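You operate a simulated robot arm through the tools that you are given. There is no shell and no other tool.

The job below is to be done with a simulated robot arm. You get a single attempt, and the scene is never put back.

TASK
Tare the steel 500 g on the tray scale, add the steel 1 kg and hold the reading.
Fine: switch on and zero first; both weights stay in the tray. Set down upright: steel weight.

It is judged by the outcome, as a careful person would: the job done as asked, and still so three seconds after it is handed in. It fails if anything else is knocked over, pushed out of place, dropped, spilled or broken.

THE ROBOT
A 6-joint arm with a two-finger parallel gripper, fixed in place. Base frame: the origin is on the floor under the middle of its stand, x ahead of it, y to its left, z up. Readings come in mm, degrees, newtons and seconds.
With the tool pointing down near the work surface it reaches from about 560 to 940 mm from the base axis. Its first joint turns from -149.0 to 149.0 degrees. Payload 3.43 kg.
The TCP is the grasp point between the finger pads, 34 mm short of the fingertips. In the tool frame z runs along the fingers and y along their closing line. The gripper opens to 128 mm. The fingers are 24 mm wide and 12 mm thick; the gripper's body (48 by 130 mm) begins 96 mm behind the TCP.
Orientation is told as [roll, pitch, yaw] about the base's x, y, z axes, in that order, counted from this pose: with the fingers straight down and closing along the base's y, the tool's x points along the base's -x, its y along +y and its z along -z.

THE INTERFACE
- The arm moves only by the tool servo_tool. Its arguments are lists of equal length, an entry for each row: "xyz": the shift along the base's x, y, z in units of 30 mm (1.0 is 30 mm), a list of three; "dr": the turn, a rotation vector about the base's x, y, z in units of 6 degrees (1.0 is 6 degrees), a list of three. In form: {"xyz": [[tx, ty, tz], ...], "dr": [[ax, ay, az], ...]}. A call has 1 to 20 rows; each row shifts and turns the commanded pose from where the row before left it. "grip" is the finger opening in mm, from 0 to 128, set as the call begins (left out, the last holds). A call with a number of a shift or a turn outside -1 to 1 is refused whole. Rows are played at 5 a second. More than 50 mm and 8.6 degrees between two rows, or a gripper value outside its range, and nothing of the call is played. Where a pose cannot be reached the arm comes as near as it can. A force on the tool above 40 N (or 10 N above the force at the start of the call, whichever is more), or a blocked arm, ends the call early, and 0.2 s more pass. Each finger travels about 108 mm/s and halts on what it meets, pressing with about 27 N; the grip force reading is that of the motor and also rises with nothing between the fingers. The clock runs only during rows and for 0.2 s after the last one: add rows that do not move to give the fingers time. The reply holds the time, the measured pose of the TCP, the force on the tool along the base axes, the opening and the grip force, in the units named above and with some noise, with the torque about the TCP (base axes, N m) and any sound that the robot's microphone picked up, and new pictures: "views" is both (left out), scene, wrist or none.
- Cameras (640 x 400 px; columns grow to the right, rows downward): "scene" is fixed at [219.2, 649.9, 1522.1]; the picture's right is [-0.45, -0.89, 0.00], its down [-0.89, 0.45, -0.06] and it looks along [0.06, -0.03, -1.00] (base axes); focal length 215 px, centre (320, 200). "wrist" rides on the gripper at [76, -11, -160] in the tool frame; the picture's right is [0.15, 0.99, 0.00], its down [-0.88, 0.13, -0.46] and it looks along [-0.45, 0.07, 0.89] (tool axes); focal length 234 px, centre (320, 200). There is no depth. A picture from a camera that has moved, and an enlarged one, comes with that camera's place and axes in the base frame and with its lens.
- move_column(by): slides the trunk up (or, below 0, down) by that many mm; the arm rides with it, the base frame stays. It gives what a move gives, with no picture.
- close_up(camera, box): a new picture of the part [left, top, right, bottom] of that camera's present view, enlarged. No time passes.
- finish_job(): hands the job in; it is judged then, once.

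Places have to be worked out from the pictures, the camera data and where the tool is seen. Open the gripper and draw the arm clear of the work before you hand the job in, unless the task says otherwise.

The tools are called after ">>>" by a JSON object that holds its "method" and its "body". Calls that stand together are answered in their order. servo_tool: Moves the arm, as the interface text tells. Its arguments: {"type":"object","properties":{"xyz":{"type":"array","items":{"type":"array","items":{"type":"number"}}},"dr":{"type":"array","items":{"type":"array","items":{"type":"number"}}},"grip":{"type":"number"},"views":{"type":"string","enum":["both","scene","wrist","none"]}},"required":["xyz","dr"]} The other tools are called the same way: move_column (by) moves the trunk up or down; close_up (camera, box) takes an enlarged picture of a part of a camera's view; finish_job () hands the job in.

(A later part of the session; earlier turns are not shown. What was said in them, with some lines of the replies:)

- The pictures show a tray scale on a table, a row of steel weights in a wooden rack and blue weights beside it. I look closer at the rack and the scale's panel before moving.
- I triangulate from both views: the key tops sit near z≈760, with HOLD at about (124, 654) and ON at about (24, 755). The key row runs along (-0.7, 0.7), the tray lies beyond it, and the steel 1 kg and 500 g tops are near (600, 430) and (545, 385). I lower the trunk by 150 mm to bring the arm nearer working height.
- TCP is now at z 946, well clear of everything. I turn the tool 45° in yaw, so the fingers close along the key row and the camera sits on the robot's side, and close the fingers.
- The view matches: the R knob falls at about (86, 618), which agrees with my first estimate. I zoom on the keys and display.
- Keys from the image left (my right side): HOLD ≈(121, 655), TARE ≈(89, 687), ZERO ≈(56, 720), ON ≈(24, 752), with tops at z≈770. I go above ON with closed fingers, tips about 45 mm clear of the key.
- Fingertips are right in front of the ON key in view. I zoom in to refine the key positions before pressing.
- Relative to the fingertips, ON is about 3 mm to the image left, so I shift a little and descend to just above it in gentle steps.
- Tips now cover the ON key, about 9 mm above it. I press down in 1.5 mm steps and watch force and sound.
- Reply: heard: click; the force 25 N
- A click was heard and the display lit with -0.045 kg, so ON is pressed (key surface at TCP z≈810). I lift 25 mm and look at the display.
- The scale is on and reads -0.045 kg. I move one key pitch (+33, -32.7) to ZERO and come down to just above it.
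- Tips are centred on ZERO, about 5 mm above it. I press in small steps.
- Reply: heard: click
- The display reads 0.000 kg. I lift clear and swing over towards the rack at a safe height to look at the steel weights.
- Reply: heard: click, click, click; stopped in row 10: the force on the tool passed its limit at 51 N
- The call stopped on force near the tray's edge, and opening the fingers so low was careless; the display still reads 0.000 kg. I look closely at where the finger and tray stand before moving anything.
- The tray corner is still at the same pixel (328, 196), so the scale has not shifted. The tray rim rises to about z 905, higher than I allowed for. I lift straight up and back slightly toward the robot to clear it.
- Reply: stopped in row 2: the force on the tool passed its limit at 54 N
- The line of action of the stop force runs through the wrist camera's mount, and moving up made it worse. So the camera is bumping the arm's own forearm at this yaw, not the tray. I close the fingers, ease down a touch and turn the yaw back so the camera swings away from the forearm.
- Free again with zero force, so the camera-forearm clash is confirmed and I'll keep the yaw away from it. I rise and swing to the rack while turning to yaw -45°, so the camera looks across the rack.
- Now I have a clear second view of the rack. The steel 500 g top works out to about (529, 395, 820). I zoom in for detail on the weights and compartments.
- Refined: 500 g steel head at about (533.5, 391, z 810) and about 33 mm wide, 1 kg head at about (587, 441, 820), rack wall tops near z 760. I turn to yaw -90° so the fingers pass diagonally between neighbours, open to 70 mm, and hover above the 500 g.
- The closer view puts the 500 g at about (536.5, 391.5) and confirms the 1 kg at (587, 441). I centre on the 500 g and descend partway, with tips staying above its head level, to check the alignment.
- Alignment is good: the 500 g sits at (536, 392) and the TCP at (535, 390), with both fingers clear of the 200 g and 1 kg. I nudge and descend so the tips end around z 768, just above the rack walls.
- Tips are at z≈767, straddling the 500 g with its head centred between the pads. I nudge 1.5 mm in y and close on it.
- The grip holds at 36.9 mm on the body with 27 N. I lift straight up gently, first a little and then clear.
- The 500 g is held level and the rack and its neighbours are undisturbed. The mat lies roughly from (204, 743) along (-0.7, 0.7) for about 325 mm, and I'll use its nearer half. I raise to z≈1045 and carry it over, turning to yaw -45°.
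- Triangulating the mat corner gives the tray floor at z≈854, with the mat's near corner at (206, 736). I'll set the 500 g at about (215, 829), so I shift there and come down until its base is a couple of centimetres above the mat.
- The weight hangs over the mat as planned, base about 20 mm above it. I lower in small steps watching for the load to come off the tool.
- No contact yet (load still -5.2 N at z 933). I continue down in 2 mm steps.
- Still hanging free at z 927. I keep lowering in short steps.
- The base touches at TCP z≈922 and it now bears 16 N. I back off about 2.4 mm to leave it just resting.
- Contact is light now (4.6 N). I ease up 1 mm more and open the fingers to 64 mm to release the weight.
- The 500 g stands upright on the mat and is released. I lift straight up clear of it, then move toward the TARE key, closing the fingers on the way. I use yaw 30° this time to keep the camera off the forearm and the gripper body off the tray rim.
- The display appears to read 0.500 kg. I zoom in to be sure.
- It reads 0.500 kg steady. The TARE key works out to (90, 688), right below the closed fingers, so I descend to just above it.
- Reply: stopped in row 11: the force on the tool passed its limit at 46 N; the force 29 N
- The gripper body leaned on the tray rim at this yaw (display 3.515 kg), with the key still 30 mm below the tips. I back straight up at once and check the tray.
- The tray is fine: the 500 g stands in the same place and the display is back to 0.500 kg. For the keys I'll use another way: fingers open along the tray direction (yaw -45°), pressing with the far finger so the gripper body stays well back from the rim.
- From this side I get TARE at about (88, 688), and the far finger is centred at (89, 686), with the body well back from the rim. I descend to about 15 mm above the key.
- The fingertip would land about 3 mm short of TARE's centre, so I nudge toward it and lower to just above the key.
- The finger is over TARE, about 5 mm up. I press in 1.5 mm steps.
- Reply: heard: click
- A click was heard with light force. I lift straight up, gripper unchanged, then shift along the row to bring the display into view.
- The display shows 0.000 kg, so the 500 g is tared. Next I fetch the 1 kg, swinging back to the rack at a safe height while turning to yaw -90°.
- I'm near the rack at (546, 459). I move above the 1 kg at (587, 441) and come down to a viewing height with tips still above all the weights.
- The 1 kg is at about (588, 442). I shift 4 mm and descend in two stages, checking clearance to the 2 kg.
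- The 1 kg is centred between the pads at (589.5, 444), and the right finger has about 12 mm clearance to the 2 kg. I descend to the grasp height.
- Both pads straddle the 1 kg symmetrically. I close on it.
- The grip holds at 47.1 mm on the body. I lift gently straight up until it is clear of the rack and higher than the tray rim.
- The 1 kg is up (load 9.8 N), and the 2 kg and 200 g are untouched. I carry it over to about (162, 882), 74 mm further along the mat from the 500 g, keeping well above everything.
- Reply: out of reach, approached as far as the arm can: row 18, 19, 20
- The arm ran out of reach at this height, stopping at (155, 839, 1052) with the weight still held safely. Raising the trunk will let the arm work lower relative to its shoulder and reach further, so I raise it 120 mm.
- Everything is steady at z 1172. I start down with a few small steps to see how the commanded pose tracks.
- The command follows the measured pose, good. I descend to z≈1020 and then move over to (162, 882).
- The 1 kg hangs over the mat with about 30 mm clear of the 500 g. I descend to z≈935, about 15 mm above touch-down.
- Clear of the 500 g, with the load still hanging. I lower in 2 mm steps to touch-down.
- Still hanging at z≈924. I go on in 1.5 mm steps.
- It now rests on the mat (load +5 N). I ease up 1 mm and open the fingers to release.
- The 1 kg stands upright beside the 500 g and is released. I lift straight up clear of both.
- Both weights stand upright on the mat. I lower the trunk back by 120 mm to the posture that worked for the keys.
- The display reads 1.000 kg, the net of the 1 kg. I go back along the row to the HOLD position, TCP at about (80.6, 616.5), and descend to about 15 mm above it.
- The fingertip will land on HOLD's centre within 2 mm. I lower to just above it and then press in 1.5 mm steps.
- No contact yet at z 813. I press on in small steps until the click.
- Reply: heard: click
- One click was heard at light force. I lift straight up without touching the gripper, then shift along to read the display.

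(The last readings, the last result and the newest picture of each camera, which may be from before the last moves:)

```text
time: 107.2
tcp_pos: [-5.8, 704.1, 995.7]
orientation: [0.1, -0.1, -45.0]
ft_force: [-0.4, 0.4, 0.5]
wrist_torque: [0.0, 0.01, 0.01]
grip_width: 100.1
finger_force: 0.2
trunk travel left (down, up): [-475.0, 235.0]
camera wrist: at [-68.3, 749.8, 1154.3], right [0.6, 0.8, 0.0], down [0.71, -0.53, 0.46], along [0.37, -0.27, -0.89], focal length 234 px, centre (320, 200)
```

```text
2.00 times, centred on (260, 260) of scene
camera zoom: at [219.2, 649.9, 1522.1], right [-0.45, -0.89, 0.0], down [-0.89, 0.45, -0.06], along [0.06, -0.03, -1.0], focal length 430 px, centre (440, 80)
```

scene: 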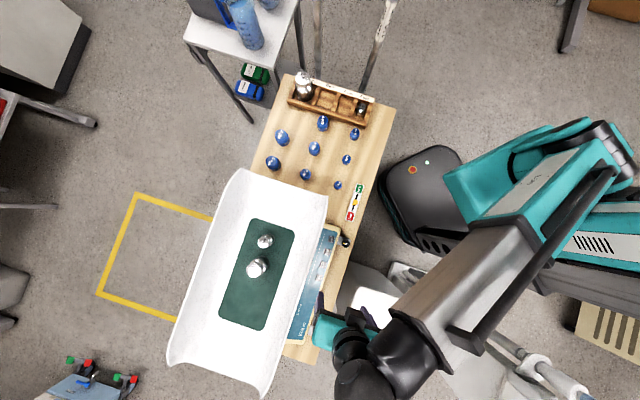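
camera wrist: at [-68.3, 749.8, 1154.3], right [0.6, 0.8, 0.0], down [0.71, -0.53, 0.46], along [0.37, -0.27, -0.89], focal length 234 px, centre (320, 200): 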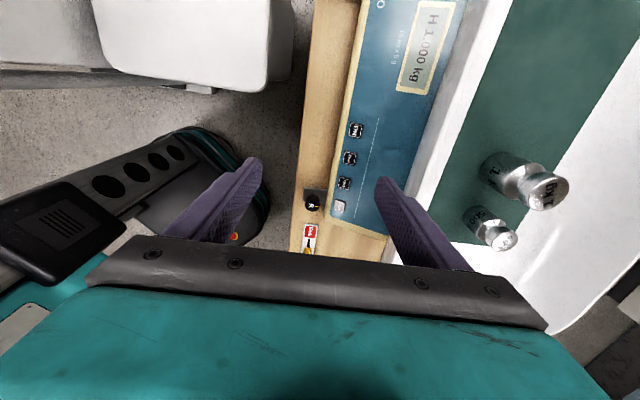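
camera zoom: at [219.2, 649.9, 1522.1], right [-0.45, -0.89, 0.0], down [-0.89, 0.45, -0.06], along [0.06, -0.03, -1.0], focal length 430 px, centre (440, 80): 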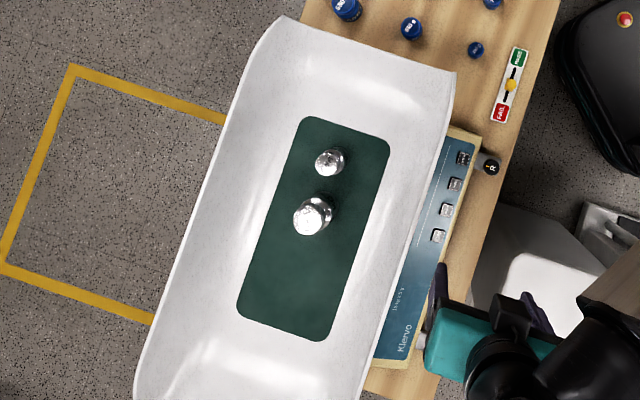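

The display shows "H 1.000 kg", and both steel weights stand upright in the tray. I draw the arm up and back clear of the work before handing in.

>>> {"method": "servo_tool", "body": {"xyz": [[0, 0, 0.4], [0, -0.1, 0.7], [0, -0.3, 0.7], [0, -0.5, 0.6], [0, -0.5, 0.5], [0, -0.4, 0.3], [0, 0, 0], [0, 0, 0]], "dr": [[0, 0, 0], [0, 0, 0], [0, 0, 0], [0, 0, 0], [0, 0, 0], [0, 0, 0], [0, 0, 0], [0, 0, 0]], "grip": 120}}

>>> {"method": "close_up", "body": {"camera": "wrist", "box": [300, 0, 620, 240]}}

>>> {"method": "close_up", "body": {"camera": "scene", "box": [160, 50, 420, 370]}}

```text
time: 109.0
tcp_pos: [-8.6, 657.6, 1072.1]
orientation: [0.4, 0.4, -45.0]
ft_force: [-0.5, -0.2, -0.1]
wrist_torque: [0.0, 0.04, -0.01]
grip_width: 120.2
finger_force: 0.2
out of reach, approached as far as the arm can: row 5, 6
trunk travel left (down, up): [-475.0, 235.0]
camera wrist: at [-71.0, 702.2, 1231.7], right [0.6, 0.8, 0.01], down [0.71, -0.54, 0.45], along [0.37, -0.26, -0.89], focal length 234 px, centre (320, 200)
```

scene: 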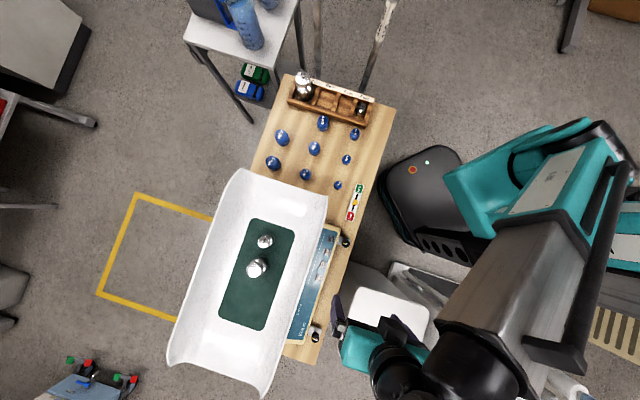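
wrist: 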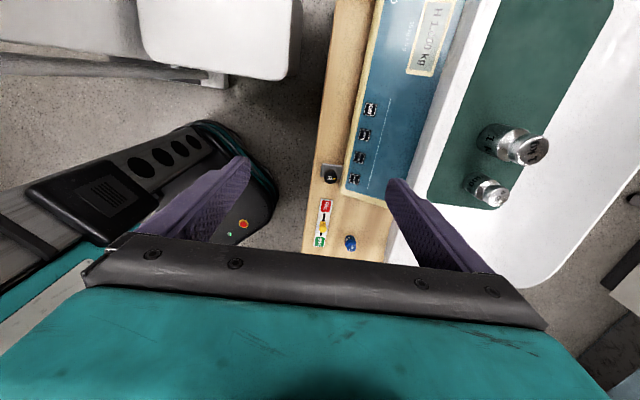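

```text
1.67 times, centred on (460, 120) of wrist
camera zoom: at [-71.0, 702.2, 1231.7], right [0.6, 0.8, 0.01], down [0.71, -0.54, 0.45], along [0.37, -0.26, -0.89], focal length 390 px, centre (87, 333)
```

zoom: 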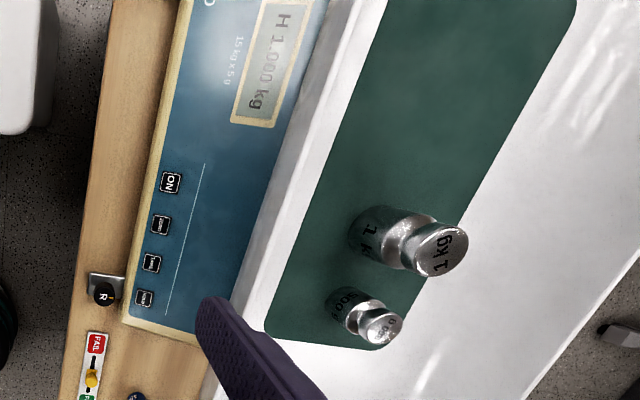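

```text
1.25 times, centred on (290, 210) of scene
camera zoom: at [219.2, 649.9, 1522.1], right [-0.45, -0.89, 0.0], down [-0.89, 0.45, -0.06], along [0.06, -0.03, -1.0], focal length 268 px, centre (358, 188)
```

zoom: 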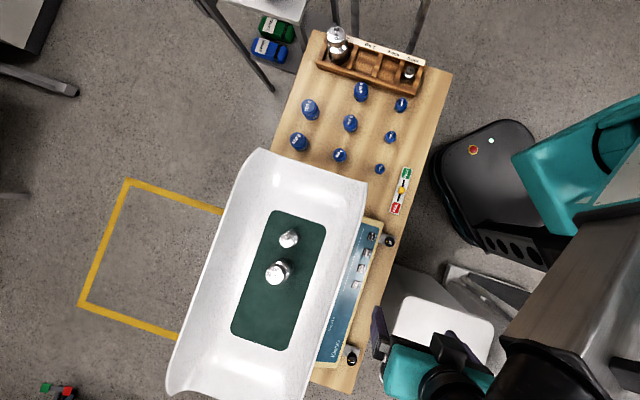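

The display holds "H 1.000 kg", both weights stand upright in the tray and nothing else has moved. The arm is up and clear with the gripper open, so I hand the job in.

>>> {"method": "finish_job", "body": {}}

```text
The job is handed in.
```

The scale was switched on and zeroed, the steel 500 g was tared, and the steel 1 kg was added. The display is holding at "H 1.000 kg". Both weights stand upright in the tray, and I have handed the job in.

Three things along the way didn't go cleanly; the close-ups afterwards showed no damage and nothing moved:

- **Key clicks after zeroing:** I opened the fingers while they were still down at the ZERO key, and three extra clicks were heard. The display stayed at 0.000 kg.
- **Camera against the forearm:** twice, moving off from the scale after zeroing, the wrist camera bumped the arm's own forearm and the force limit stopped the move. I turned the tool and kept clear of that angle.
- **Tray rim:** while I was lowering toward TARE, the gripper body pressed on the tray rim and the display briefly read 3.515 kg. It went back to 0.500 kg when I lifted off, and the 500 g had not moved.

After that I pressed TARE and HOLD with one finger, keeping the gripper body back from the rim.
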